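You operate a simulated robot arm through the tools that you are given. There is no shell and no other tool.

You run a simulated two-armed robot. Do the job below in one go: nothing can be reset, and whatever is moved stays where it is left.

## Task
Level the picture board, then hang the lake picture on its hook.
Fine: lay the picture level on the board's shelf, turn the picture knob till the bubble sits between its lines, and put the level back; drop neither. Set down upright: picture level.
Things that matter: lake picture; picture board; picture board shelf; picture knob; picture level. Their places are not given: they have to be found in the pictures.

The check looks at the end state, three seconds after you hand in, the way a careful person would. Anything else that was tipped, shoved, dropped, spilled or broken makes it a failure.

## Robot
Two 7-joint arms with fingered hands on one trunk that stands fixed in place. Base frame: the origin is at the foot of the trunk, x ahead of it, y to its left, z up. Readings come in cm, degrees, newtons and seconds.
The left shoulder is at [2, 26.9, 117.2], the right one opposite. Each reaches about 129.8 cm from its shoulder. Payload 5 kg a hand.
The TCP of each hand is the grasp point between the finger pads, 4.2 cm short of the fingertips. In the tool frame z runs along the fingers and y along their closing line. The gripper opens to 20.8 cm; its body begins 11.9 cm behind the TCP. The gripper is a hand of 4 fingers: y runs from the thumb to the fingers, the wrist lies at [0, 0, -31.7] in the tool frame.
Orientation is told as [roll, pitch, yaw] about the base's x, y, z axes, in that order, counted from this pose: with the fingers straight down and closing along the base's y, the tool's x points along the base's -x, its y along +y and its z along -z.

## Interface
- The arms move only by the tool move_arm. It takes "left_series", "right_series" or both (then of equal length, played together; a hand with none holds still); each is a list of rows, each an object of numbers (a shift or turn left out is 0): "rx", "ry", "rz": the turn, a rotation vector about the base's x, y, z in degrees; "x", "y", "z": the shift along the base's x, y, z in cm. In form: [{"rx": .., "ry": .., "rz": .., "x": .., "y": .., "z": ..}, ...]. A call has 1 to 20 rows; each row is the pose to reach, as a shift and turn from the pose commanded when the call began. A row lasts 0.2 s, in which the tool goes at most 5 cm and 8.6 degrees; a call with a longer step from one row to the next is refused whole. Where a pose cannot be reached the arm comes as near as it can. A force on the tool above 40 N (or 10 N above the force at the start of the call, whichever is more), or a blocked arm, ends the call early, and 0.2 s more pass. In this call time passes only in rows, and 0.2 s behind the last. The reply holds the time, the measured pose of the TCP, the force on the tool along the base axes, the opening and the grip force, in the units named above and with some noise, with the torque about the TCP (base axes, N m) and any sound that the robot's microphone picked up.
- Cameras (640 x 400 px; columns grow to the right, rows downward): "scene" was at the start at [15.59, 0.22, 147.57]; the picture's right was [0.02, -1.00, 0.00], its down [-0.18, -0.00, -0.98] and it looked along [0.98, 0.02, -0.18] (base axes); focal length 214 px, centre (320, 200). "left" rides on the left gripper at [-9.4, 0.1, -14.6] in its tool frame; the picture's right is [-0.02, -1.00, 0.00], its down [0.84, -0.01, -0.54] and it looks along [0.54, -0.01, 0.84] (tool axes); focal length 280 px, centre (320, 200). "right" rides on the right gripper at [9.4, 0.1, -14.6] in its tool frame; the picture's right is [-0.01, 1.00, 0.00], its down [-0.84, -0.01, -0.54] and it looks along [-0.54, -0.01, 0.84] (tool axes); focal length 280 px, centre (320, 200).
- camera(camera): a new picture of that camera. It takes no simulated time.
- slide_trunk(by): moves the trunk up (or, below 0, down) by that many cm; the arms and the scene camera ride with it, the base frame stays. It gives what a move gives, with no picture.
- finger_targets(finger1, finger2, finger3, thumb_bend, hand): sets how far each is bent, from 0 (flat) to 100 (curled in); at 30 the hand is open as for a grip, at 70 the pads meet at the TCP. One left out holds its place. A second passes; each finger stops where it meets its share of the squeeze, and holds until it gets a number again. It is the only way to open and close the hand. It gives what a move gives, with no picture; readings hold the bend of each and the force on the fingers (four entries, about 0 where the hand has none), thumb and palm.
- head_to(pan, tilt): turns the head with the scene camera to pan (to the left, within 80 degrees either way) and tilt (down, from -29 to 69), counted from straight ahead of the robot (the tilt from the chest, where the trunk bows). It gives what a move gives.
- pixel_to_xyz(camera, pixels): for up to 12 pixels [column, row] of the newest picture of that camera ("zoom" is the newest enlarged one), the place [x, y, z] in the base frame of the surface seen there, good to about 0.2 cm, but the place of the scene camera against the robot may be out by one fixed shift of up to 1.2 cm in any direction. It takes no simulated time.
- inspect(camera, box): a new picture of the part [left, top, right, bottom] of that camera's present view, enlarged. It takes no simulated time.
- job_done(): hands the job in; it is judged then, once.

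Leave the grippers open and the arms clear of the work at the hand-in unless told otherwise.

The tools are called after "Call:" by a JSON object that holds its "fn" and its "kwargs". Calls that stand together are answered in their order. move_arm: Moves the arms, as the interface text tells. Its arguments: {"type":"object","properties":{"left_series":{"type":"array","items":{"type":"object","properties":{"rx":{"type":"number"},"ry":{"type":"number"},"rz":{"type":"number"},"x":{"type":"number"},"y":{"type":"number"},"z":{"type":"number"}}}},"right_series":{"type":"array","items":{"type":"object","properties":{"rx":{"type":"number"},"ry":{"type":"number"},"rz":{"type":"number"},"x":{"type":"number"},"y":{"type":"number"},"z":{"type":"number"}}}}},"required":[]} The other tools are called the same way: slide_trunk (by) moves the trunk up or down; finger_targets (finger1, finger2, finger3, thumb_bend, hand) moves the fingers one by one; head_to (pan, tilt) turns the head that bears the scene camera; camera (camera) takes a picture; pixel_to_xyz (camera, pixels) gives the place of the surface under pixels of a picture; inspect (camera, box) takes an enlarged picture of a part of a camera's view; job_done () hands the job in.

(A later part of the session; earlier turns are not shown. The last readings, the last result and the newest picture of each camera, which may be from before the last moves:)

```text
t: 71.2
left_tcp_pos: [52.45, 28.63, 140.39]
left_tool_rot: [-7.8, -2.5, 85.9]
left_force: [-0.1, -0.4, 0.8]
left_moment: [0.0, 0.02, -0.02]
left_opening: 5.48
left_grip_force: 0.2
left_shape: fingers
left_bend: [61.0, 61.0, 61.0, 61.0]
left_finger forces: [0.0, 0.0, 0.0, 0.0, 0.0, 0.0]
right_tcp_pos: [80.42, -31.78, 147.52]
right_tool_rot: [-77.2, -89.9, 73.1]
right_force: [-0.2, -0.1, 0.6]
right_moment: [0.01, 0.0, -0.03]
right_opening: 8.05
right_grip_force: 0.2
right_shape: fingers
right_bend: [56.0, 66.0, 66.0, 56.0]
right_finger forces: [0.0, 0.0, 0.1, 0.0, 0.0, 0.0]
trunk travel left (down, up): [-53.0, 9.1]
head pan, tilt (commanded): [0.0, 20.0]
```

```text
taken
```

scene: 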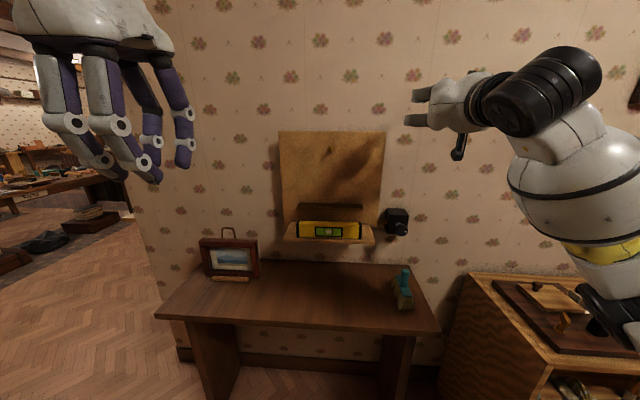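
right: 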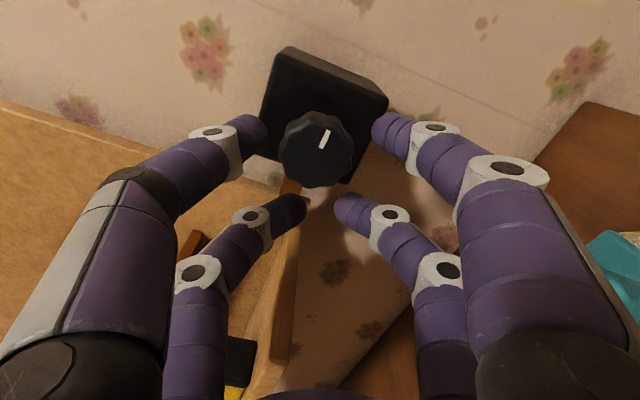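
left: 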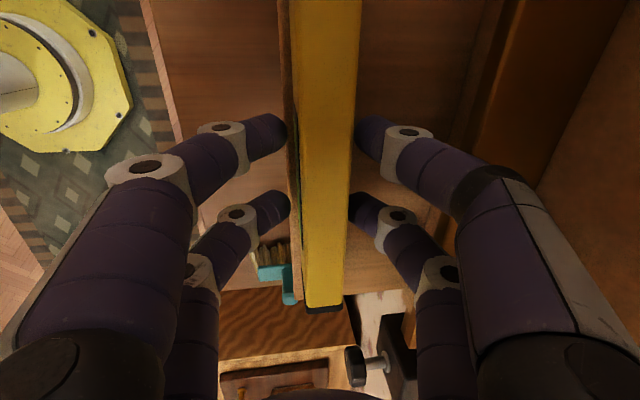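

Bringing the left hand back along the same path to in front of the shelf (x≈80, y≈-2.4, z≈116), removing the 2.5° roll since the shelf is level now.

Call:
{"fn": "move_arm", "kwargs": {"left_series": [{"x": 2, "y": -1.5, "z": -4.1}, {"x": 4, "y": -3, "z": -8.2}, {"x": 6, "y": -4.5, "z": -12.3}, {"x": 8, "y": -6, "z": -16.4}, {"x": 10, "y": -7.5, "z": -20.5}, {"x": 12, "y": -9, "z": -24.5}, {"x": 12, "y": -13.4, "z": -24.5, "rx": -0.5}, {"x": 12, "y": -17.8, "z": -24.5, "rx": -1}, {"x": 12, "y": -22.2, "z": -24.5, "rx": -1.5}, {"x": 12, "y": -26.6, "z": -24.5, "rx": -2}, {"x": 12, "y": -31, "z": -24.5, "rx": -2.5}, {"x": 16, "y": -31, "z": -24.5, "rx": -2.5}, {"x": 20, "y": -31, "z": -24.5, "rx": -2.5}, {"x": 24, "y": -31, "z": -24.5, "rx": -2.5}, {"x": 27.5, "y": -31, "z": -24.5, "rx": -2.5}]}}

Call:
{"fn": "camera", "kwargs": {"camera": "left"}}

Call:
{"fn": "inspect", "kwargs": {"camera": "scene", "box": [260, 120, 420, 260]}}

```text
t: 74.4
left_tcp_pos: [79.91, -2.45, 115.93]
left_tool_rot: [-8.0, 0.0, 85.7]
left_force: [0.0, -0.8, 0.1]
left_moment: [0.11, 0.0, 0.0]
left_opening: 5.56
left_grip_force: 0.0
left_shape: fingers
left_bend: [61.0, 61.0, 61.0, 61.0]
left_finger forces: [0.0, 0.0, 0.1, 0.0, 0.0, 0.0]
right_tcp_pos: [80.37, -31.92, 147.48]
right_tool_rot: [-62.9, -89.9, 58.8]
right_force: [0.4, -0.5, 0.3]
right_moment: [0.0, -0.03, 0.08]
right_opening: 8.06
right_grip_force: 0.0
right_shape: fingers
right_bend: [56.0, 66.0, 66.0, 56.0]
right_finger forces: [0.0, 0.1, 0.0, 0.0, 0.1, 0.0]
trunk travel left (down, up): [-53.0, 9.1]
head pan, tilt (commanded): [0.0, 20.0]
```

```text
taken
```

left: 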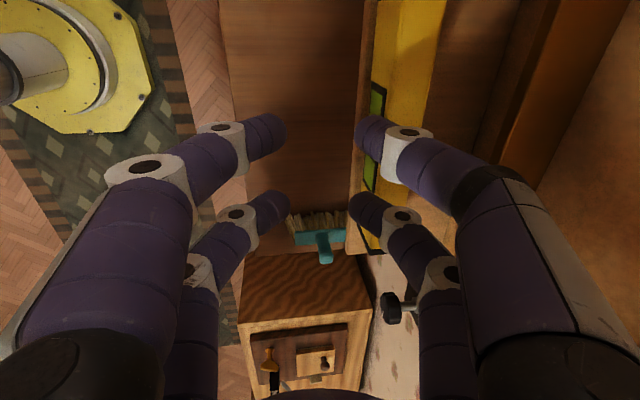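

```text
2.86 times, centred on (340, 190) of scene
```

zoom: 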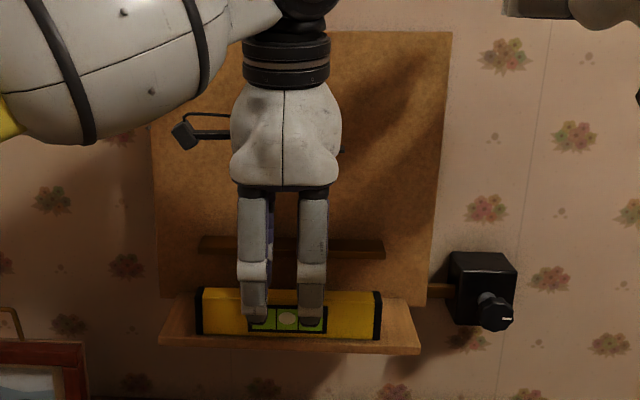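

Measuring the level's top face, the bar and the shelf in the left view.

Call:
{"fn": "pixel_to_xyz", "kwargs": {"camera": "left", "pixels": [[384, 40], [395, 40], [405, 40], [420, 40], [436, 40], [382, 70], [425, 75], [520, 60], [500, 110], [450, 60], [372, 245], [362, 60]]}}

Call:
{"fn": "inspect", "kwargs": {"camera": "left", "box": [300, 0, 640, 270]}}

```text
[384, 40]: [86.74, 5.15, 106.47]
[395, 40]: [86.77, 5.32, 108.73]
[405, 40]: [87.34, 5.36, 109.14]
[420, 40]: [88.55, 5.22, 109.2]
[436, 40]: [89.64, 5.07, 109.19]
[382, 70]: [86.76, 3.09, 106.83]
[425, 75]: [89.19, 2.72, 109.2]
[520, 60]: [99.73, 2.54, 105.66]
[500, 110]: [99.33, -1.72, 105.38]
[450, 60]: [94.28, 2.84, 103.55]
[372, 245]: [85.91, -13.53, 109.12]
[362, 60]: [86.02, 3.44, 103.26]
```

```text
1.48 times, centred on (470, 135) of left
```

zoom: 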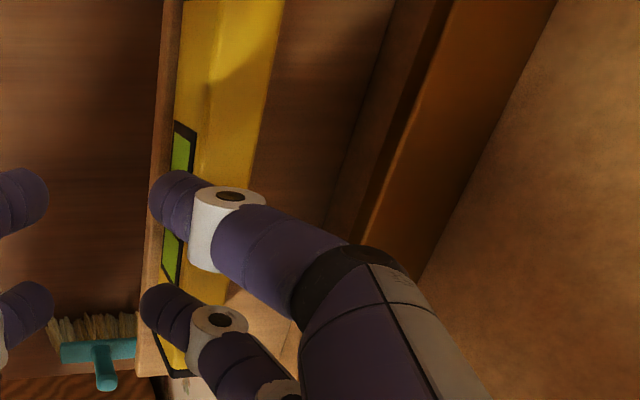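

Level top z=109.2, centre x≈87.6 here. Moving forward 7.3 and down 5.4 so the fingertips straddle its top 3 cm.

Call:
{"fn": "move_arm", "kwargs": {"left_series": [{"x": 2.5}, {"x": 5}, {"x": 7.3}, {"x": 7.3, "z": -1.2}, {"x": 7.3, "z": -2.4}, {"x": 7.3, "z": -3.6}, {"x": 7.3, "z": -4.6}, {"x": 7.3, "z": -5.4}]}}

Call:
{"fn": "camera", "kwargs": {"camera": "left"}}

Call:
{"fn": "inspect", "kwargs": {"camera": "scene", "box": [270, 180, 400, 260]}}

```text
t: 76.2
left_tcp_pos: [87.32, -2.31, 110.42]
left_tool_rot: [-8.0, 0.1, 85.7]
left_force: [-1.0, 0.6, -1.0]
left_moment: [-0.05, -0.02, -0.01]
left_opening: 5.5
left_grip_force: 0.1
left_shape: fingers
left_bend: [61.0, 61.0, 61.0, 61.0]
left_finger forces: [0.0, 0.1, 0.4, 0.1, 0.0, 0.0]
right_tcp_pos: [80.55, -31.67, 147.47]
right_tool_rot: [-75.7, -89.9, 71.6]
right_force: [-0.2, 0.7, -0.5]
right_moment: [0.0, -0.01, -0.02]
right_opening: 8.08
right_grip_force: 0.1
right_shape: fingers
right_bend: [56.0, 66.0, 66.0, 56.0]
right_finger forces: [0.1, 0.1, 0.1, 0.0, 0.1, 0.1]
trunk travel left (down, up): [-53.0, 9.1]
head pan, tilt (commanded): [0.0, 20.0]
```

```text
taken
```

left: 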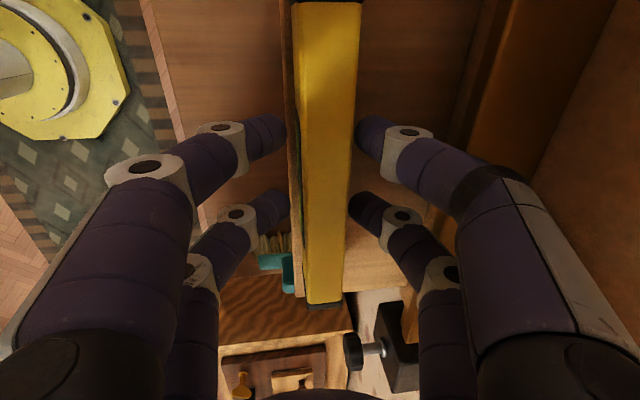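

```text
4.92 times, centred on (335, 220) of scene
```

zoom: 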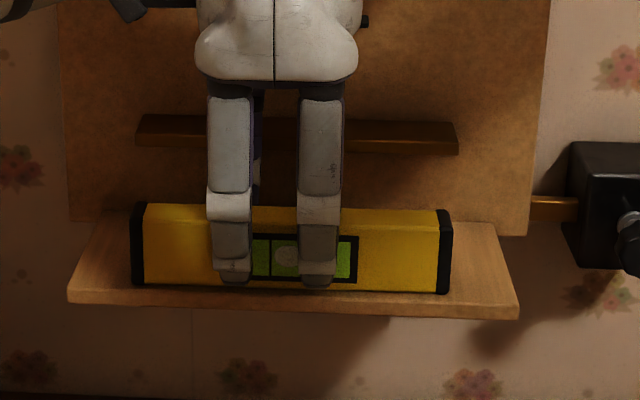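

Straddling well (finger3 barely 0.4 N). Closing on the level.

Call:
{"fn": "finger_targets", "kwargs": {"hand": "left", "finger1": 68, "finger2": 68, "finger3": 68, "thumb_bend": 68}}

Call:
{"fn": "camera", "kwargs": {"camera": "left"}}

```text
t: 77.2
left_tcp_pos: [87.21, -2.34, 110.46]
left_tool_rot: [-8.0, 0.1, 85.8]
left_force: [0.1, -0.7, 0.2]
left_moment: [0.03, 0.01, 0.0]
left_opening: 3.79
left_grip_force: 12.9
left_shape: fingers
left_bend: [64.0, 65.0, 64.0, 66.0]
left_finger forces: [6.6, 5.7, 5.5, 0.0, 7.3, 0.0]
right_tcp_pos: [80.46, -31.75, 147.46]
right_tool_rot: [-75.0, -89.9, 70.8]
right_force: [0.4, -0.6, -0.1]
right_moment: [-0.05, 0.0, 0.01]
right_opening: 8.04
right_grip_force: 0.0
right_shape: fingers
right_bend: [56.0, 66.0, 66.0, 56.0]
right_finger forces: [0.0, 0.1, 0.1, 0.0, 0.0, 0.0]
trunk travel left (down, up): [-53.0, 9.1]
head pan, tilt (commanded): [0.0, 20.0]
```

```text
taken
```

left: 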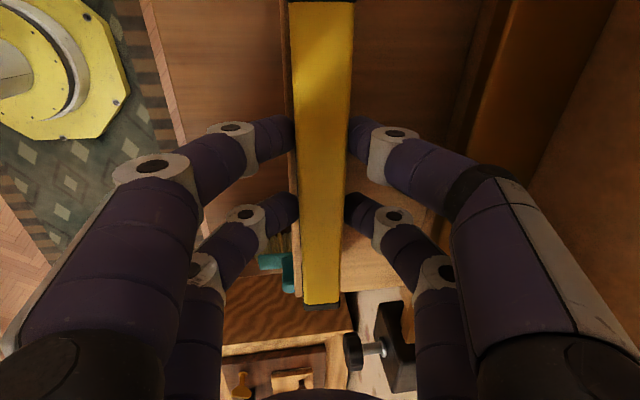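

Gripped evenly. Lifting 3 cm straight up, then pulling back from the shelf to x≈66.

Call:
{"fn": "move_arm", "kwargs": {"left_series": [{"z": 0.7}, {"z": 1.5}, {"z": 2.5}, {"z": 3.2}, {"x": -3, "z": 3.2}, {"x": -7, "z": 3.2}, {"x": -11, "z": 3.2}, {"x": -15, "z": 3.2}, {"x": -19, "z": 3.2}, {"x": -22, "z": 3.2}]}}

Call:
{"fn": "camera", "kwargs": {"camera": "scene"}}

Call:
{"fn": "camera", "kwargs": {"camera": "left"}}

```text
t: 79.4
left_tcp_pos: [65.25, -2.55, 113.67]
left_tool_rot: [-8.1, 0.2, 85.8]
left_force: [0.1, 0.2, -1.6]
left_moment: [0.0, -0.05, 0.0]
left_opening: 3.78
left_grip_force: 11.8
left_shape: fingers
left_bend: [64.0, 64.0, 64.0, 66.0]
left_finger forces: [6.6, 5.6, 5.2, 0.0, 6.9, 0.0]
right_tcp_pos: [80.52, -31.75, 147.55]
right_tool_rot: [-91.8, -89.9, 87.9]
right_force: [0.3, -0.5, 0.0]
right_moment: [0.0, 0.05, -0.03]
right_opening: 8.08
right_grip_force: 0.0
right_shape: fingers
right_bend: [56.0, 66.0, 66.0, 56.0]
right_finger forces: [0.1, 0.0, 0.1, 0.0, 0.1, 0.1]
trunk travel left (down, up): [-53.0, 9.1]
head pan, tilt (commanded): [0.0, 20.0]
```

```text
taken
```

scene: 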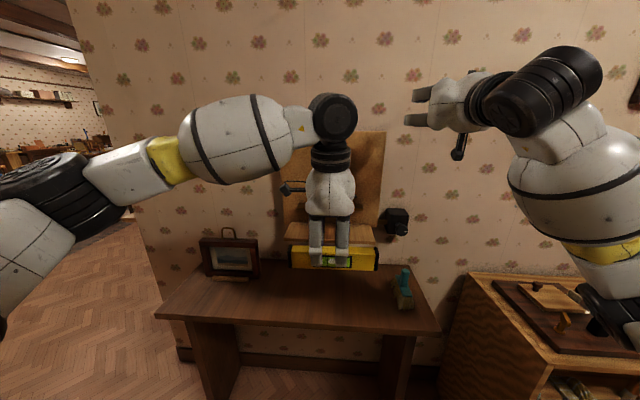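

```text
taken
```

left: 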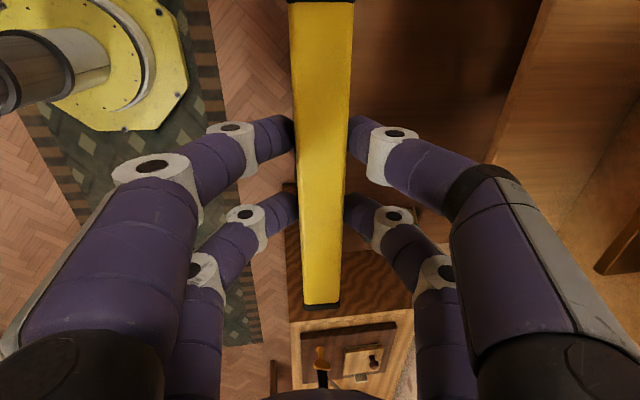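

Level is safely off the shelf. Lowering in front of the shelf and moving to its old place over the table (TCP about (77.45, -2.2, 88)).

Call:
{"fn": "move_arm", "kwargs": {"left_series": [{"z": -4.6}, {"z": -9.2}, {"z": -13.8}, {"z": -18.4, "y": 0.2}, {"x": 4, "z": -20, "y": 0.3}, {"x": 8, "z": -22, "y": 0.3}, {"x": 12.2, "z": -23.5, "y": 0.3}, {"x": 12.2, "z": -24.8, "y": 0.3}, {"x": 12.2, "z": -25.8, "y": 0.3}]}}

Call:
{"fn": "camera", "kwargs": {"camera": "left"}}

Call:
{"fn": "inspect", "kwargs": {"camera": "scene", "box": [260, 220, 420, 320]}}

```text
t: 81.4
left_tcp_pos: [77.49, -2.21, 87.88]
left_tool_rot: [-8.1, 0.1, 85.7]
left_force: [0.3, -0.1, -1.7]
left_moment: [-0.01, 0.03, 0.01]
left_opening: 3.74
left_grip_force: 12.3
left_shape: fingers
left_bend: [64.0, 64.0, 64.0, 66.0]
left_finger forces: [6.6, 5.6, 5.2, 0.0, 6.8, 0.0]
right_tcp_pos: [80.54, -31.71, 147.48]
right_tool_rot: [-65.5, -89.9, 61.3]
right_force: [0.5, -0.1, -0.6]
right_moment: [0.01, -0.02, -0.02]
right_opening: 8.09
right_grip_force: 0.0
right_shape: fingers
right_bend: [56.0, 66.0, 66.0, 56.0]
right_finger forces: [0.0, 0.1, 0.1, 0.0, 0.1, 0.0]
trunk travel left (down, up): [-53.0, 9.1]
head pan, tilt (commanded): [0.0, 20.0]
```

```text
taken
```

left: 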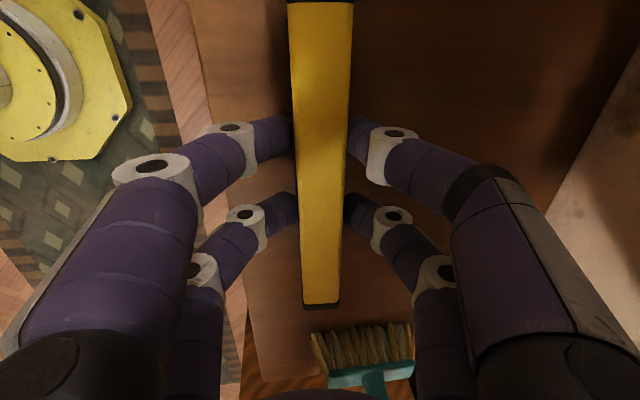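

```text
4.00 times, centred on (340, 270) of scene
```

zoom: 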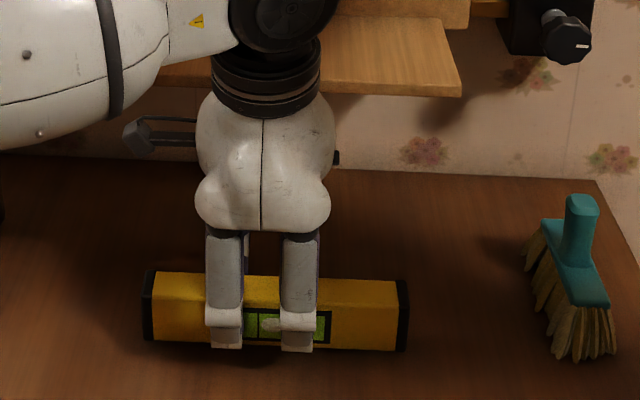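

About 1 cm above the table. Lowering in small steps until contact.

Call:
{"fn": "move_arm", "kwargs": {"left_series": [{"z": -0.25}, {"z": -0.5}, {"z": -0.7}, {"z": -0.85}]}}

```text
t: 82.4
left_tcp_pos: [77.4, -2.13, 87.07]
left_tool_rot: [-8.1, 0.1, 85.8]
left_force: [0.1, 0.1, -1.4]
left_moment: [0.01, 0.06, -0.02]
left_opening: 3.79
left_grip_force: 11.7
left_shape: fingers
left_bend: [64.0, 64.0, 64.0, 66.0]
left_finger forces: [6.5, 5.6, 5.2, 0.0, 6.7, 0.0]
right_tcp_pos: [80.47, -31.72, 147.48]
right_tool_rot: [-71.6, -89.9, 67.4]
right_force: [0.2, -0.5, -0.1]
right_moment: [0.0, -0.01, -0.01]
right_opening: 8.09
right_grip_force: 0.1
right_shape: fingers
right_bend: [56.0, 66.0, 66.0, 56.0]
right_finger forces: [0.0, 0.1, 0.0, 0.1, 0.0, 0.0]
trunk travel left (down, up): [-53.0, 9.1]
head pan, tilt (commanded): [0.0, 20.0]
```

Still free (-1.4 N). A little further.

Call:
{"fn": "move_arm", "kwargs": {"left_series": [{"z": -0.1}, {"z": -0.2}]}}

```text
t: 83.0
left_tcp_pos: [77.48, -2.06, 86.88]
left_tool_rot: [-8.2, 0.1, 85.8]
left_force: [1.0, -0.5, 6.2]
left_moment: [0.02, -0.01, -0.05]
left_opening: 3.8
left_grip_force: 13.3
left_shape: fingers
left_bend: [64.0, 65.0, 64.0, 66.0]
left_finger forces: [6.9, 6.1, 6.3, 0.0, 8.2, 0.0]
right_tcp_pos: [80.51, -31.66, 147.44]
right_tool_rot: [-83.7, -89.9, 79.6]
right_force: [-0.1, 0.5, -0.9]
right_moment: [0.04, -0.01, -0.02]
right_opening: 8.06
right_grip_force: 0.1
right_shape: fingers
right_bend: [56.0, 66.0, 66.0, 56.0]
right_finger forces: [0.0, 0.0, 0.0, 0.0, 0.0, 0.1]
trunk travel left (down, up): [-53.0, 9.1]
head pan, tilt (commanded): [0.0, 20.0]
```

Contact (+6.2 N). Relieve 0.1 cm and open to 58.

Call:
{"fn": "move_arm", "kwargs": {"left_series": [{"z": 0.1}]}}

Call:
{"fn": "finger_targets", "kwargs": {"hand": "left", "finger1": 58, "finger2": 58, "finger3": 58, "thumb_bend": 58}}

Call:
{"fn": "camera", "kwargs": {"camera": "left"}}

Call:
{"fn": "inspect", "kwargs": {"camera": "scene", "box": [260, 220, 420, 320]}}

```text
t: 83.4
left_tcp_pos: [77.39, -2.08, 86.9]
left_tool_rot: [-7.9, 0.0, 85.8]
left_force: [2.6, -1.0, 3.9]
left_moment: [0.02, -0.03, -0.04]
left_opening: 3.78
left_grip_force: 13.7
left_shape: fingers
left_bend: [64.0, 65.0, 64.0, 66.0]
left_finger forces: [6.9, 5.9, 6.3, 0.0, 8.1, 0.0]
right_tcp_pos: [80.35, -31.71, 147.43]
right_tool_rot: [-80.4, -89.9, 76.2]
right_force: [0.7, 0.0, 0.1]
right_moment: [-0.02, 0.03, 0.01]
right_opening: 8.07
right_grip_force: 0.0
right_shape: fingers
right_bend: [56.0, 66.0, 66.0, 56.0]
right_finger forces: [0.0, 0.1, 0.0, 0.0, 0.1, 0.0]
trunk travel left (down, up): [-53.0, 9.1]
head pan, tilt (commanded): [0.0, 20.0]
```

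```text
t: 84.4
left_tcp_pos: [77.52, -2.31, 86.95]
left_tool_rot: [-8.0, 0.1, 85.8]
left_force: [-0.2, 0.0, 0.1]
left_moment: [0.02, 0.0, 0.02]
left_opening: 7.55
left_grip_force: 0.1
left_shape: fingers
left_bend: [57.0, 57.0, 57.0, 57.0]
left_finger forces: [0.0, 0.0, 0.0, 0.0, 0.1, 0.0]
right_tcp_pos: [80.47, -31.78, 147.41]
right_tool_rot: [-75.2, -89.9, 71.2]
right_force: [-1.0, 0.3, -0.4]
right_moment: [-0.04, 0.01, 0.0]
right_opening: 8.09
right_grip_force: 0.1
right_shape: fingers
right_bend: [56.0, 66.0, 66.0, 56.0]
right_finger forces: [0.0, 0.0, 0.0, 0.1, 0.0, 0.1]
trunk travel left (down, up): [-53.0, 9.1]
head pan, tilt (commanded): [0.0, 20.0]
```

```text
taken
```

left: 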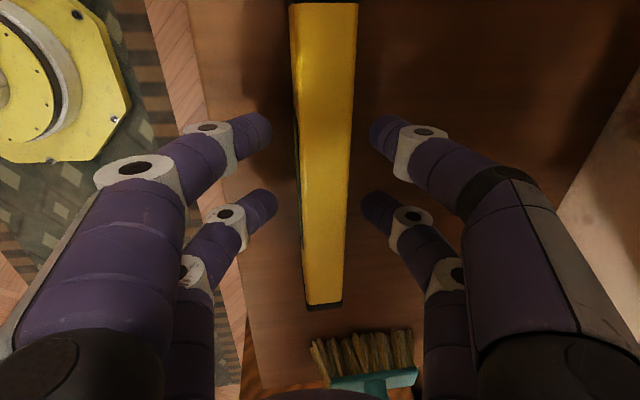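

```text
4.00 times, centred on (340, 270) of scene
```

zoom: 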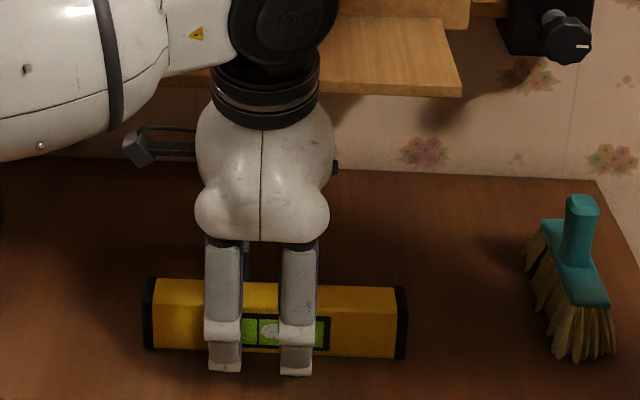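

The level stands upright back at its place, fingers free. I'll lift straight up off it, back away from under the shelf, and then carry the hand up and left to about (62, 30, 140), removing the 8° lean.

Call:
{"fn": "move_arm", "kwargs": {"left_series": [{"z": 1.2}, {"z": 2.5}, {"z": 3.8}, {"z": 5.2}, {"x": -3, "z": 5.2}, {"x": -7, "z": 5.5}, {"x": -11, "z": 7}, {"x": -14, "z": 10.5}, {"x": -15, "z": 15}, {"x": -15, "z": 19.5}, {"x": -15, "y": 2, "z": 23.5}, {"x": -15, "y": 5, "z": 27.5}, {"x": -15, "y": 8, "z": 31.5}, {"x": -15, "y": 11.5, "z": 35}, {"x": -15, "y": 15, "z": 38.5, "rx": 0.15, "ry": 2}, {"x": -15, "y": 18.5, "z": 42, "rx": 0.3, "ry": 4}, {"x": -15, "y": 22, "z": 45.5, "rx": 0.45, "ry": 6}, {"x": -15, "y": 25.5, "z": 49, "rx": 0.59, "ry": 8}, {"x": -15, "y": 29, "z": 52.5, "rx": 0.59, "ry": 8}, {"x": -15, "y": 32, "z": 54, "rx": 0.59, "ry": 8}]}}

Call:
{"fn": "camera", "kwargs": {"camera": "scene"}}

```text
t: 88.6
left_tcp_pos: [62.43, 29.98, 140.9]
left_tool_rot: [0.0, 0.0, 85.8]
left_force: [-0.6, -0.1, -1.4]
left_moment: [-0.07, -0.03, 0.04]
left_opening: 7.55
left_grip_force: 0.2
left_shape: fingers
left_bend: [57.0, 57.0, 57.0, 57.0]
left_finger forces: [0.1, 0.0, 0.0, 0.0, 0.1, 0.1]
right_tcp_pos: [80.42, -31.69, 147.55]
right_tool_rot: [-91.1, -89.9, 87.1]
right_force: [-0.5, 0.1, 0.7]
right_moment: [0.01, 0.02, -0.1]
right_opening: 8.07
right_grip_force: 0.1
right_shape: fingers
right_bend: [56.0, 66.0, 66.0, 56.0]
right_finger forces: [0.1, 0.1, 0.0, 0.1, 0.0, 0.0]
trunk travel left (down, up): [-53.0, 9.1]
head pan, tilt (commanded): [0.0, 20.0]
```

```text
taken
```

scene: 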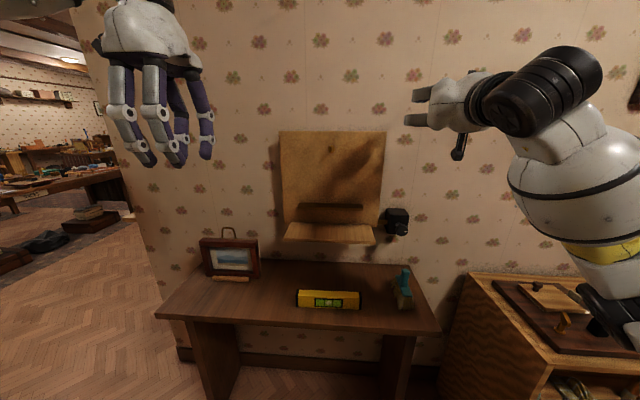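

The level stands back on the table. I'll zoom to verify it and measure the picture frame's rails for the next grasp.

Call:
{"fn": "inspect", "kwargs": {"camera": "scene", "box": [280, 270, 420, 330]}}

Call:
{"fn": "pixel_to_xyz", "kwargs": {"camera": "zoom", "pixels": [[75, 100], [362, 105], [75, 150], [362, 160], [220, 110], [220, 145]]}}

Call:
{"fn": "inspect", "kwargs": {"camera": "scene", "box": [180, 215, 290, 295]}}

```text
4.57 times, centred on (350, 300) of scene
```

zoom: 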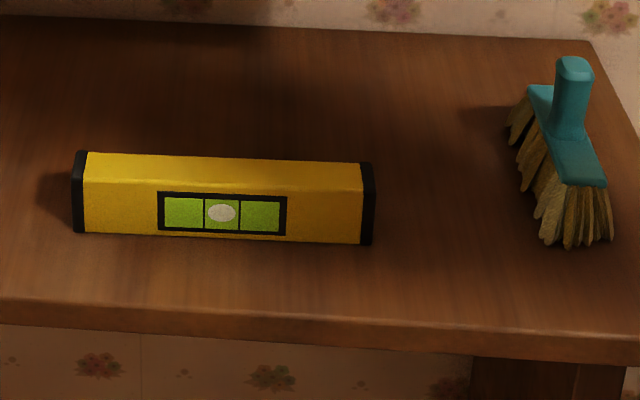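

```text
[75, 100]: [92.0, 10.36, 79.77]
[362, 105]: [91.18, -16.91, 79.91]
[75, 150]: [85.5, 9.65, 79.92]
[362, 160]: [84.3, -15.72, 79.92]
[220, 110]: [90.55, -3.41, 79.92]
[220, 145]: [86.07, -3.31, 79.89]
```

```text
5.00 times, centred on (235, 255) of scene
```

zoom: 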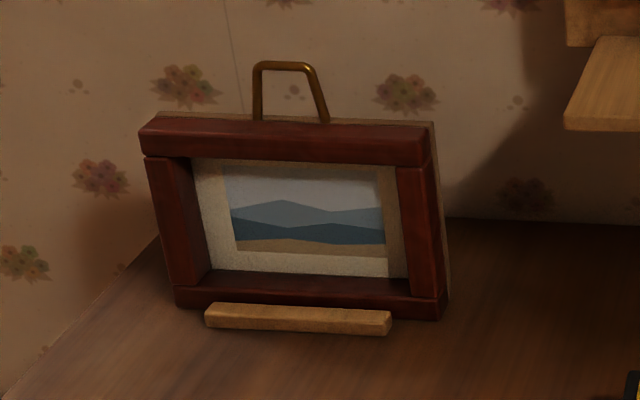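

Measuring frame details: rails' front faces, recess surface, and loop.

Call:
{"fn": "pixel_to_xyz", "kwargs": {"camera": "zoom", "pixels": [[152, 175], [178, 175], [186, 175], [200, 200], [165, 230], [185, 270], [400, 200], [425, 200], [300, 190], [300, 150], [300, 160], [300, 135]]}}

Call:
{"fn": "pixel_to_xyz", "kwargs": {"camera": "zoom", "pixels": [[255, 68], [312, 68], [285, 66], [255, 110], [325, 115], [300, 122], [300, 127], [438, 200], [300, 285], [300, 300], [210, 310], [385, 325]]}}

```text
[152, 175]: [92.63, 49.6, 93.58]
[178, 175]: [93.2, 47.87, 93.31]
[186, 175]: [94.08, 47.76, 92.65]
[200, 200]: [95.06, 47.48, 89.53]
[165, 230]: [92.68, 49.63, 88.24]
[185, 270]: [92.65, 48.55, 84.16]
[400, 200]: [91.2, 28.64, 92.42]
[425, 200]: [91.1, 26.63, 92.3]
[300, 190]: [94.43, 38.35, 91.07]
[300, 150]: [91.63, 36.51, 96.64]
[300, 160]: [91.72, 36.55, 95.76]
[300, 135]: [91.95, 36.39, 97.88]
```

```text
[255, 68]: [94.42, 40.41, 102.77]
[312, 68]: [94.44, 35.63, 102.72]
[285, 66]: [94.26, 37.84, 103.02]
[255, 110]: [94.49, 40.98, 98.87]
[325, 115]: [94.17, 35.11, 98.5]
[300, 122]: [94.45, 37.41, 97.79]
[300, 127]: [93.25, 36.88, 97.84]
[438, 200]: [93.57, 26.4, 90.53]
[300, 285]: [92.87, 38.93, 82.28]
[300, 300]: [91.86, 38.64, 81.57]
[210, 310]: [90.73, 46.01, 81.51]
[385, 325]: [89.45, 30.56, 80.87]
```

Level looks right and upright. The frame's top rail is z≈95.7–97.9, front x≈91.8, with a 2.3 cm deep recess below it; the loop (y 35–41) sits behind at x≈94.4. Plan: grip the top rail from the front, closing vertically, so the lower fingers carry the weight. First tip the left hand to point forward (thumb side up).

Call:
{"fn": "move_arm", "kwargs": {"left_series": [{"x": 1.6, "y": 0.7, "rx": -0.6, "ry": -8.16}, {"x": 3.2, "y": 1.4, "rx": -1.2, "ry": -16.32}, {"x": 4.8, "y": 2.1, "rx": -1.8, "ry": -24.48}, {"x": 6.4, "y": 2.8, "rx": -2.4, "ry": -32.64}, {"x": 8, "y": 3.5, "rx": -3, "ry": -40.8}, {"x": 9.6, "y": 4.2, "rx": -3.6, "ry": -48.96}, {"x": 11.2, "y": 4.9, "rx": -4.2, "ry": -57.1}, {"x": 12.8, "y": 5.6, "rx": -4.8, "ry": -65.3}, {"x": 14.4, "y": 6.3, "rx": -5.4, "ry": -73.4}, {"x": 16, "y": 7, "rx": -6, "ry": -81.6}, {"x": 17.6, "y": 7.7, "rx": -6.6, "ry": -89.76}]}}

Call:
{"fn": "camera", "kwargs": {"camera": "scene"}}

Call:
{"fn": "camera", "kwargs": {"camera": "left"}}

```text
t: 91.0
left_tcp_pos: [80.09, 37.81, 140.86]
left_tool_rot: [-90.2, 0.1, 85.8]
left_force: [0.5, 1.1, 0.4]
left_moment: [0.0, 0.1, -0.08]
left_opening: 7.59
left_grip_force: 0.1
left_shape: fingers
left_bend: [57.0, 57.0, 57.0, 57.0]
left_finger forces: [0.1, 0.0, 0.1, 0.0, 0.0, 0.0]
right_tcp_pos: [80.64, -31.5, 147.48]
right_tool_rot: [-56.1, -89.9, 51.9]
right_force: [1.4, 1.0, -0.1]
right_moment: [0.01, -0.06, -0.12]
right_opening: 8.06
right_grip_force: 0.0
right_shape: fingers
right_bend: [56.0, 66.0, 66.0, 56.0]
right_finger forces: [0.0, 0.0, 0.1, 0.0, 0.0, 0.0]
trunk travel left (down, up): [-53.0, 9.1]
head pan, tilt (commanded): [0.0, 20.0]
```

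```text
taken
```

scene: 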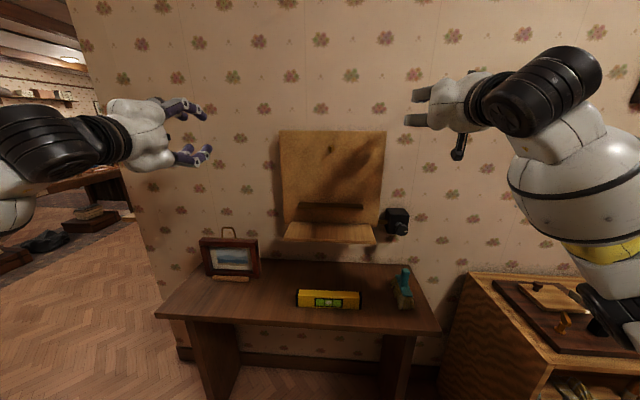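

```text
taken
```

left: 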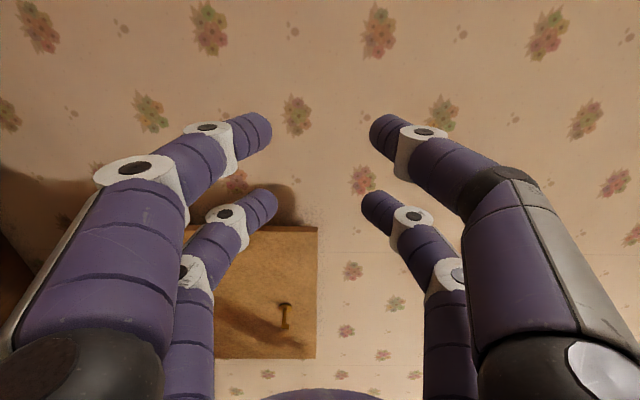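

Pose reached. Lowering the trunk 37 cm brings the left hand to z≈104 in front of the picture (x stays 10 cm short of it), right hand to z≈110.

Call:
{"fn": "slide_trunk", "kwargs": {"by": -37}}

Call:
{"fn": "head_to", "kwargs": {"pan": 15, "tilt": 10}}

Call:
{"fn": "camera", "kwargs": {"camera": "scene"}}

Call:
{"fn": "camera", "kwargs": {"camera": "left"}}

```text
t: 94.6
left_tcp_pos: [79.96, 37.58, 103.97]
left_tool_rot: [-90.0, 0.0, 85.7]
left_force: [0.5, 0.0, 0.0]
left_moment: [-0.01, 0.08, -0.01]
left_opening: 7.57
left_grip_force: 0.0
left_shape: fingers
left_bend: [57.0, 57.0, 57.0, 57.0]
left_finger forces: [0.0, 0.1, 0.0, 0.1, 0.0, 0.0]
right_tcp_pos: [80.38, -31.69, 110.56]
right_tool_rot: [-130.1, -89.9, 126.1]
right_force: [-0.2, -0.2, -0.4]
right_moment: [0.0, 0.06, 0.0]
right_opening: 8.05
right_grip_force: 0.1
right_shape: fingers
right_bend: [56.0, 66.0, 66.0, 56.0]
right_finger forces: [0.0, 0.0, 0.0, 0.0, 0.1, 0.0]
trunk travel left (down, up): [-16.0, 46.1]
head pan, tilt (commanded): [0.0, 20.0]
```

```text
t: 95.3
left_tcp_pos: [80.07, 37.65, 104.0]
left_tool_rot: [-90.0, 0.0, 85.8]
left_force: [0.2, 0.8, -0.6]
left_moment: [0.01, 0.06, -0.01]
left_opening: 7.58
left_grip_force: 0.2
left_shape: fingers
left_bend: [57.0, 57.0, 57.0, 57.0]
left_finger forces: [0.0, 0.0, 0.0, 0.0, 0.1, 0.0]
right_tcp_pos: [80.5, -31.74, 110.5]
right_tool_rot: [-76.0, -89.9, 72.0]
right_force: [0.6, -0.1, 0.0]
right_moment: [0.01, 0.04, 0.02]
right_opening: 8.05
right_grip_force: 0.1
right_shape: fingers
right_bend: [56.0, 66.0, 66.0, 56.0]
right_finger forces: [0.0, 0.0, 0.0, 0.0, 0.0, 0.0]
trunk travel left (down, up): [-16.0, 46.1]
head pan, tilt (commanded): [15.0, 10.0]
```

```text
taken
```

scene: 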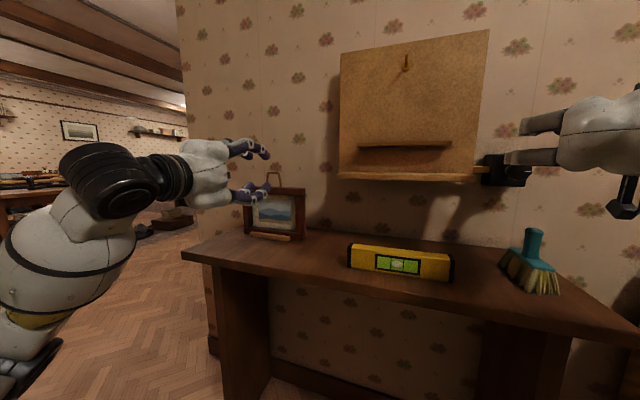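

```text
taken
```

left: 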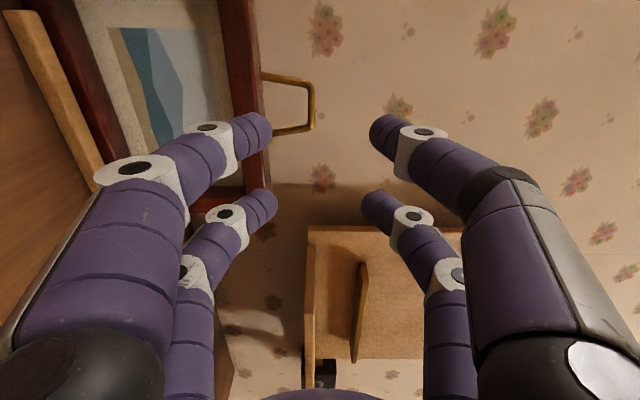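

The left camera sees the frame (rotated: image right is up). Measuring top rail, recess and loop with it.

Call:
{"fn": "pixel_to_xyz", "kwargs": {"camera": "left", "pixels": [[240, 40], [228, 40], [255, 40], [262, 60], [210, 40], [313, 90], [310, 125], [275, 76], [285, 131], [180, 40], [268, 150], [40, 100]]}}

Call:
{"fn": "inspect", "kwargs": {"camera": "left", "box": [0, 0, 340, 220]}}

```text
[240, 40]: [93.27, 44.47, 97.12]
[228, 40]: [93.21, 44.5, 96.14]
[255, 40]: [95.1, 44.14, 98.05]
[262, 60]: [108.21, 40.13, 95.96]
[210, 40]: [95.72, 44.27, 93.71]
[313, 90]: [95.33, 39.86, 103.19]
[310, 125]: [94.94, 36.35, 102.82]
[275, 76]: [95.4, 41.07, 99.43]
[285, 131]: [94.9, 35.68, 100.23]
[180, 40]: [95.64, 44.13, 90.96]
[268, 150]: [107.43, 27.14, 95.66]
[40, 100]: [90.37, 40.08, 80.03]
```

```text
1.82 times, centred on (170, 110) of left
```

zoom: 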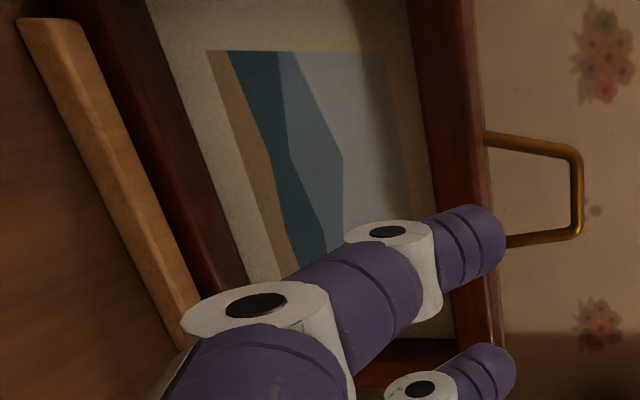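

In arm frame: rail z 95.9–98.0, front x≈92.8, recess bottom x≈95.2, loop centre y≈38.3, loop front x≈95.1. Lining up: TCP to (87.5, 38.8, 96.95), tips still short of the frame.

Call:
{"fn": "move_arm", "kwargs": {"left_series": [{"y": 0.9, "z": -3.5}, {"y": 1.75, "z": -7.05}, {"x": 3.7, "y": 1.48, "z": -7.05}, {"x": 7.4, "y": 1.2, "z": -7.05}]}}

Call:
{"fn": "camera", "kwargs": {"camera": "left"}}

Call:
{"fn": "inspect", "kwargs": {"camera": "scene", "box": [180, 120, 320, 260]}}

```text
t: 96.3
left_tcp_pos: [87.4, 38.92, 96.92]
left_tool_rot: [-90.0, -0.2, 85.8]
left_force: [-0.8, -0.1, -0.1]
left_moment: [0.01, 0.02, -0.02]
left_opening: 7.57
left_grip_force: 0.0
left_shape: fingers
left_bend: [57.0, 57.0, 57.0, 57.0]
left_finger forces: [0.0, 0.0, 0.0, 0.0, 0.0, 0.0]
right_tcp_pos: [80.43, -31.63, 110.45]
right_tool_rot: [-61.8, -90.0, 57.7]
right_force: [0.6, -0.5, -0.1]
right_moment: [-0.03, -0.04, 0.0]
right_opening: 8.08
right_grip_force: 0.0
right_shape: fingers
right_bend: [56.0, 66.0, 66.0, 56.0]
right_finger forces: [0.1, 0.0, 0.0, 0.0, 0.1, 0.0]
trunk travel left (down, up): [-16.0, 46.1]
head pan, tilt (commanded): [15.0, 10.0]
```

```text
taken
```

left: 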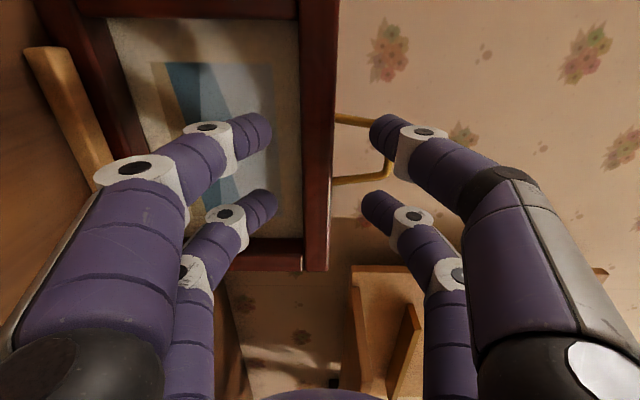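

```text
2.86 times, centred on (250, 190) of scene
```

zoom: 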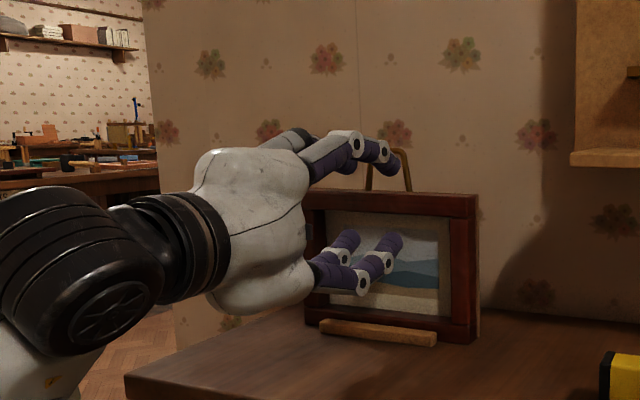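

The rail (px 299–337) sits midway between the finger rows (tips at 270 and 370). Checking distances.

Call:
{"fn": "pixel_to_xyz", "kwargs": {"camera": "left", "pixels": [[318, 100], [303, 100], [333, 100], [258, 128], [382, 128], [266, 203], [374, 203], [390, 180], [350, 181], [345, 119], [285, 60], [318, 230]]}}

```text
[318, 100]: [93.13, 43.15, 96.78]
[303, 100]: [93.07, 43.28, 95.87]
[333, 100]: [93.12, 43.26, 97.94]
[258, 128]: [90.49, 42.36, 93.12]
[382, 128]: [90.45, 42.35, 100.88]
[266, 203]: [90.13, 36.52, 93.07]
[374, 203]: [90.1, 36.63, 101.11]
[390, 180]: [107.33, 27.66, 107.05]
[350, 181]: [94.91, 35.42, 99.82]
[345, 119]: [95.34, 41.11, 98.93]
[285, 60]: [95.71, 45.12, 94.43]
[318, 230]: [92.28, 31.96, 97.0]
```

Aligned. Advancing 3.7 cm so the fingertips overlap the rail by about 2 cm.

Call:
{"fn": "move_arm", "kwargs": {"left_series": [{"x": 1.2, "y": -0.09}, {"x": 2.4, "y": -0.18}, {"x": 3.2, "y": -0.24}, {"x": 3.7, "y": -0.27}]}}

Call:
{"fn": "camera", "kwargs": {"camera": "left"}}

Call:
{"fn": "inspect", "kwargs": {"camera": "scene", "box": [180, 120, 320, 260]}}

```text
t: 97.3
left_tcp_pos: [91.12, 38.47, 96.93]
left_tool_rot: [-90.0, 0.0, 85.7]
left_force: [-0.4, -0.9, -0.2]
left_moment: [0.03, 0.03, 0.01]
left_opening: 7.56
left_grip_force: 0.0
left_shape: fingers
left_bend: [57.0, 57.0, 57.0, 57.0]
left_finger forces: [0.5, 0.1, 0.1, 0.0, 0.1, 0.0]
right_tcp_pos: [80.46, -31.64, 110.53]
right_tool_rot: [-77.0, -89.8, 72.9]
right_force: [0.1, -0.4, -0.5]
right_moment: [-0.02, 0.01, -0.01]
right_opening: 8.05
right_grip_force: 0.1
right_shape: fingers
right_bend: [56.0, 66.0, 66.0, 56.0]
right_finger forces: [0.0, 0.0, 0.0, 0.0, 0.1, 0.1]
trunk travel left (down, up): [-16.0, 46.1]
head pan, tilt (commanded): [15.0, 10.0]
```

```text
taken
```

left: 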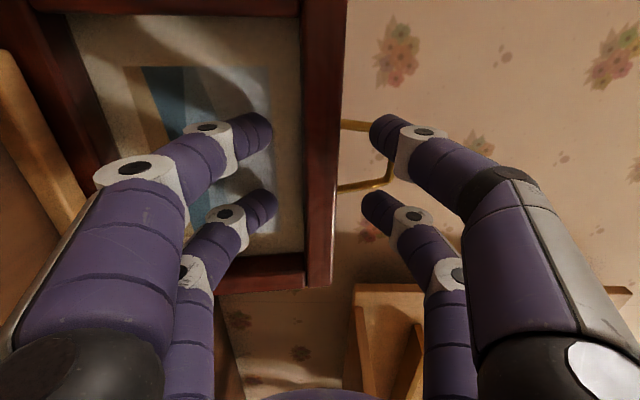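

```text
2.86 times, centred on (250, 190) of scene
```

zoom: 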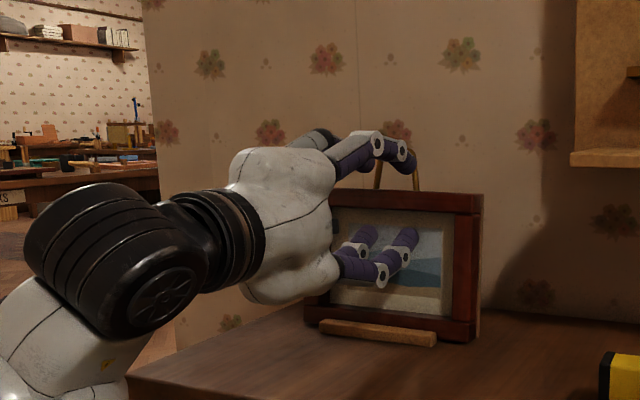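

finger1 reads a slight 0.5 N — its tip may be grazing the picture surface. Backing off 0.3 cm, then closing partway to 63.

Call:
{"fn": "move_arm", "kwargs": {"left_series": [{"x": -0.3, "y": 0.02}]}}

Call:
{"fn": "finger_targets", "kwargs": {"hand": "left", "finger1": 63, "finger2": 63, "finger3": 63, "thumb_bend": 63}}

Call:
{"fn": "camera", "kwargs": {"camera": "left"}}

```text
t: 97.7
left_tcp_pos: [90.91, 38.46, 96.93]
left_tool_rot: [-90.0, -0.1, 85.8]
left_force: [0.0, 0.0, 0.1]
left_moment: [0.0, 0.03, -0.02]
left_opening: 7.57
left_grip_force: 0.2
left_shape: fingers
left_bend: [57.0, 57.0, 57.0, 57.0]
left_finger forces: [0.1, 0.1, 0.0, 0.1, 0.0, 0.0]
right_tcp_pos: [80.36, -31.72, 110.4]
right_tool_rot: [-75.2, -89.9, 71.2]
right_force: [-1.1, 0.5, -0.4]
right_moment: [-0.01, -0.01, 0.01]
right_opening: 8.06
right_grip_force: 0.1
right_shape: fingers
right_bend: [56.0, 66.0, 66.0, 56.0]
right_finger forces: [0.0, 0.1, 0.0, 0.0, 0.0, 0.1]
trunk travel left (down, up): [-16.0, 46.1]
head pan, tilt (commanded): [15.0, 10.0]
```

```text
t: 98.7
left_tcp_pos: [90.89, 38.49, 96.85]
left_tool_rot: [-90.0, 0.0, 85.8]
left_force: [-0.1, 0.4, 0.1]
left_moment: [-0.04, -0.01, 0.04]
left_opening: 4.54
left_grip_force: 0.4
left_shape: fingers
left_bend: [63.0, 63.0, 63.0, 63.0]
left_finger forces: [0.3, 0.0, 0.0, 0.0, 0.0, 0.0]
right_tcp_pos: [80.33, -31.76, 110.39]
right_tool_rot: [-76.4, -89.8, 72.3]
right_force: [0.0, 0.7, 0.2]
right_moment: [0.01, 0.04, 0.01]
right_opening: 8.07
right_grip_force: 0.1
right_shape: fingers
right_bend: [56.0, 66.0, 66.0, 56.0]
right_finger forces: [0.1, 0.1, 0.1, 0.0, 0.0, 0.0]
trunk travel left (down, up): [-16.0, 46.1]
head pan, tilt (commanded): [15.0, 10.0]
```

```text
taken
```

left: 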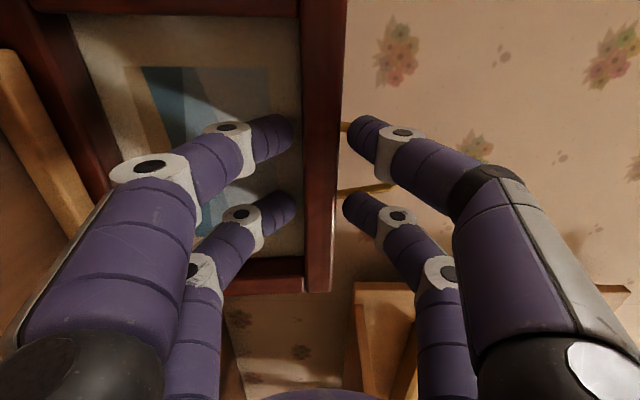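

Both rows nearly touch the rail. Closing fully to the squeeze limit.

Call:
{"fn": "finger_targets", "kwargs": {"hand": "left", "finger1": 69, "finger2": 69, "finger3": 69, "thumb_bend": 69}}

Call:
{"fn": "camera", "kwargs": {"camera": "left"}}

Call:
{"fn": "inspect", "kwargs": {"camera": "scene", "box": [180, 120, 320, 260]}}

```text
t: 99.7
left_tcp_pos: [90.84, 38.48, 96.94]
left_tool_rot: [-90.0, 0.0, 85.9]
left_force: [-0.3, 1.2, 1.2]
left_moment: [0.04, -0.05, 0.01]
left_opening: 3.09
left_grip_force: 10.7
left_shape: fingers
left_bend: [66.0, 66.0, 66.0, 67.0]
left_finger forces: [5.2, 5.3, 4.5, 0.0, 6.9, 0.0]
right_tcp_pos: [80.5, -31.74, 110.5]
right_tool_rot: [-78.6, -89.9, 74.5]
right_force: [0.5, 0.3, 0.5]
right_moment: [0.02, -0.02, 0.03]
right_opening: 8.05
right_grip_force: 0.0
right_shape: fingers
right_bend: [56.0, 66.0, 66.0, 56.0]
right_finger forces: [0.0, 0.0, 0.1, 0.1, 0.0, 0.0]
trunk travel left (down, up): [-16.0, 46.1]
head pan, tilt (commanded): [15.0, 10.0]
```

```text
taken
```

left: 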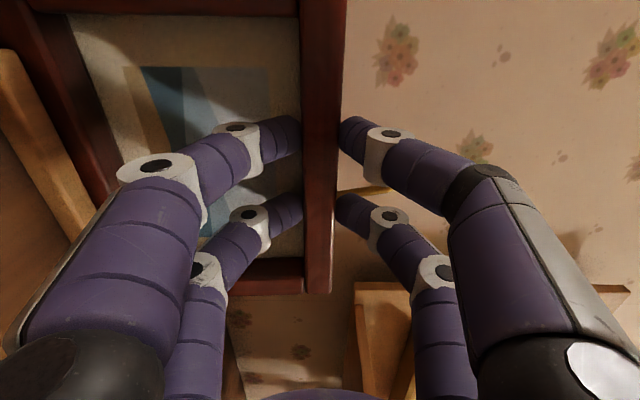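

```text
2.86 times, centred on (250, 190) of scene
```

zoom: 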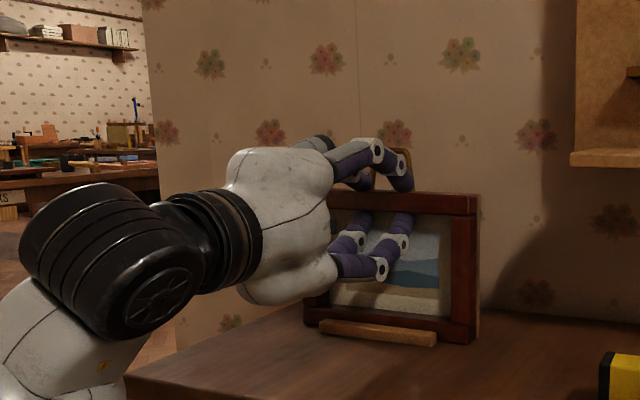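

All four fingers hold the rail (4.5–7 N each). Test lift of 1.2 cm.

Call:
{"fn": "move_arm", "kwargs": {"left_series": [{"z": 0.3}, {"z": 0.6}, {"z": 0.9}, {"z": 1.2}]}}

Call:
{"fn": "camera", "kwargs": {"camera": "left"}}

Call:
{"fn": "inspect", "kwargs": {"camera": "scene", "box": [180, 120, 320, 260]}}

```text
t: 100.7
left_tcp_pos: [90.84, 38.6, 98.03]
left_tool_rot: [-90.1, 0.1, 85.7]
left_force: [-0.7, 0.0, -3.9]
left_moment: [0.04, 0.18, -0.01]
left_opening: 3.12
left_grip_force: 10.8
left_shape: fingers
left_bend: [65.0, 66.0, 66.0, 67.0]
left_finger forces: [7.0, 6.5, 3.9, 0.0, 5.5, 0.0]
right_tcp_pos: [80.5, -31.65, 110.53]
right_tool_rot: [-72.3, -89.9, 68.1]
right_force: [0.4, -0.9, 1.2]
right_moment: [0.02, 0.02, -0.01]
right_opening: 8.05
right_grip_force: 0.1
right_shape: fingers
right_bend: [56.0, 66.0, 66.0, 56.0]
right_finger forces: [0.0, 0.0, 0.0, 0.1, 0.0, 0.0]
trunk travel left (down, up): [-16.0, 46.1]
head pan, tilt (commanded): [15.0, 10.0]
```

```text
taken
```

left: 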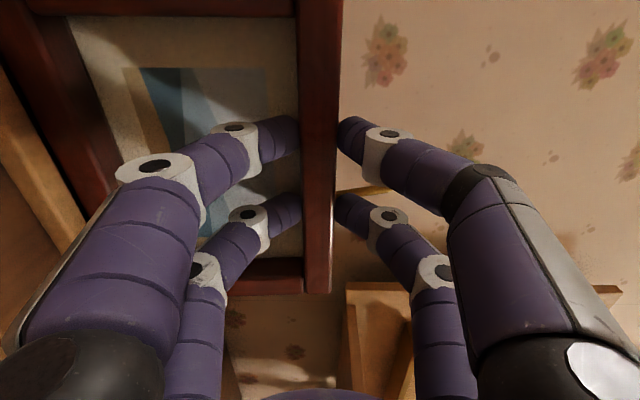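

```text
2.86 times, centred on (250, 190) of scene
```

zoom: 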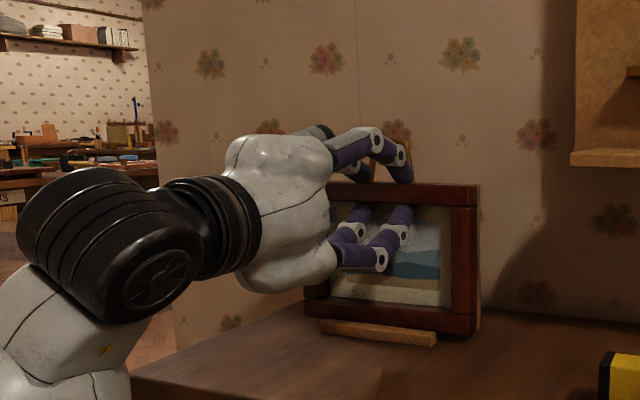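

It lifts cleanly: weight about 4 N, frame hangs straight; the wood strip stays on the table. Raising 6 cm more, then drawing back 8 cm; right hand moves 8 cm further right.

Call:
{"fn": "move_arm", "kwargs": {"left_series": [{"z": 1.5}, {"z": 3}, {"z": 4.5}, {"z": 6}, {"x": -2, "y": 0.15, "z": 7}, {"x": -4, "y": 0.3, "z": 8}, {"x": -6, "y": 0.44, "z": 8}, {"x": -8, "y": 0.59, "z": 8}], "right_series": [{"y": -1}, {"y": -2}, {"y": -3}, {"y": -4}, {"y": -5}, {"y": -6}, {"y": -7}, {"y": -8}]}}

Call:
{"fn": "camera", "kwargs": {"camera": "left"}}

Call:
{"fn": "camera", "kwargs": {"camera": "scene"}}

```text
t: 102.5
left_tcp_pos: [82.89, 39.11, 106.08]
left_tool_rot: [-89.9, -0.1, 85.7]
left_force: [0.8, -0.3, -4.3]
left_moment: [0.0, 0.13, -0.03]
left_opening: 3.1
left_grip_force: 10.9
left_shape: fingers
left_bend: [65.0, 65.0, 66.0, 68.0]
left_finger forces: [6.9, 6.3, 4.0, 0.0, 5.2, 0.1]
right_tcp_pos: [80.48, -39.7, 110.42]
right_tool_rot: [-75.1, -89.9, 70.9]
right_force: [0.4, 0.0, 0.4]
right_moment: [0.02, 0.02, -0.04]
right_opening: 8.09
right_grip_force: 0.0
right_shape: fingers
right_bend: [56.0, 66.0, 66.0, 56.0]
right_finger forces: [0.0, 0.0, 0.0, 0.1, 0.1, 0.0]
trunk travel left (down, up): [-16.0, 46.1]
head pan, tilt (commanded): [15.0, 10.0]
```

```text
taken
```

left: 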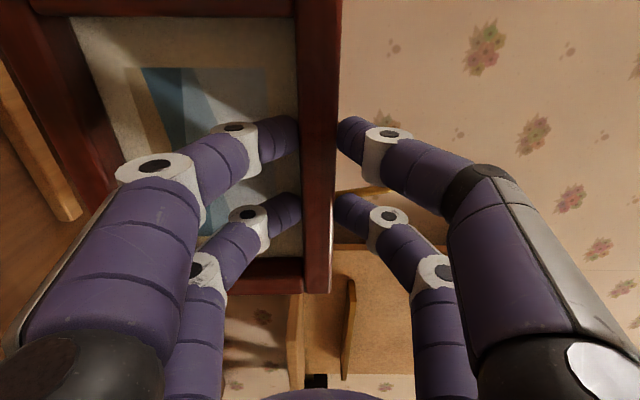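

```text
taken
```

scene: 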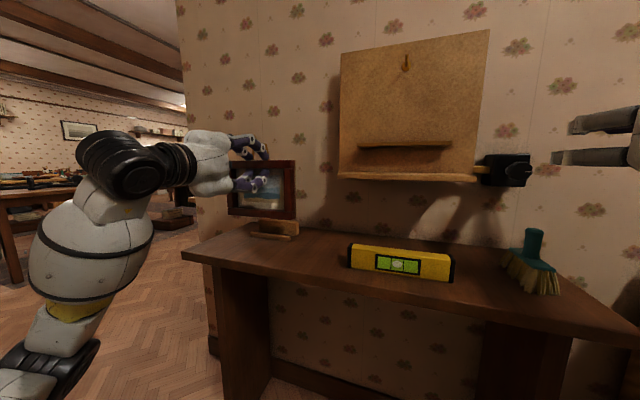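

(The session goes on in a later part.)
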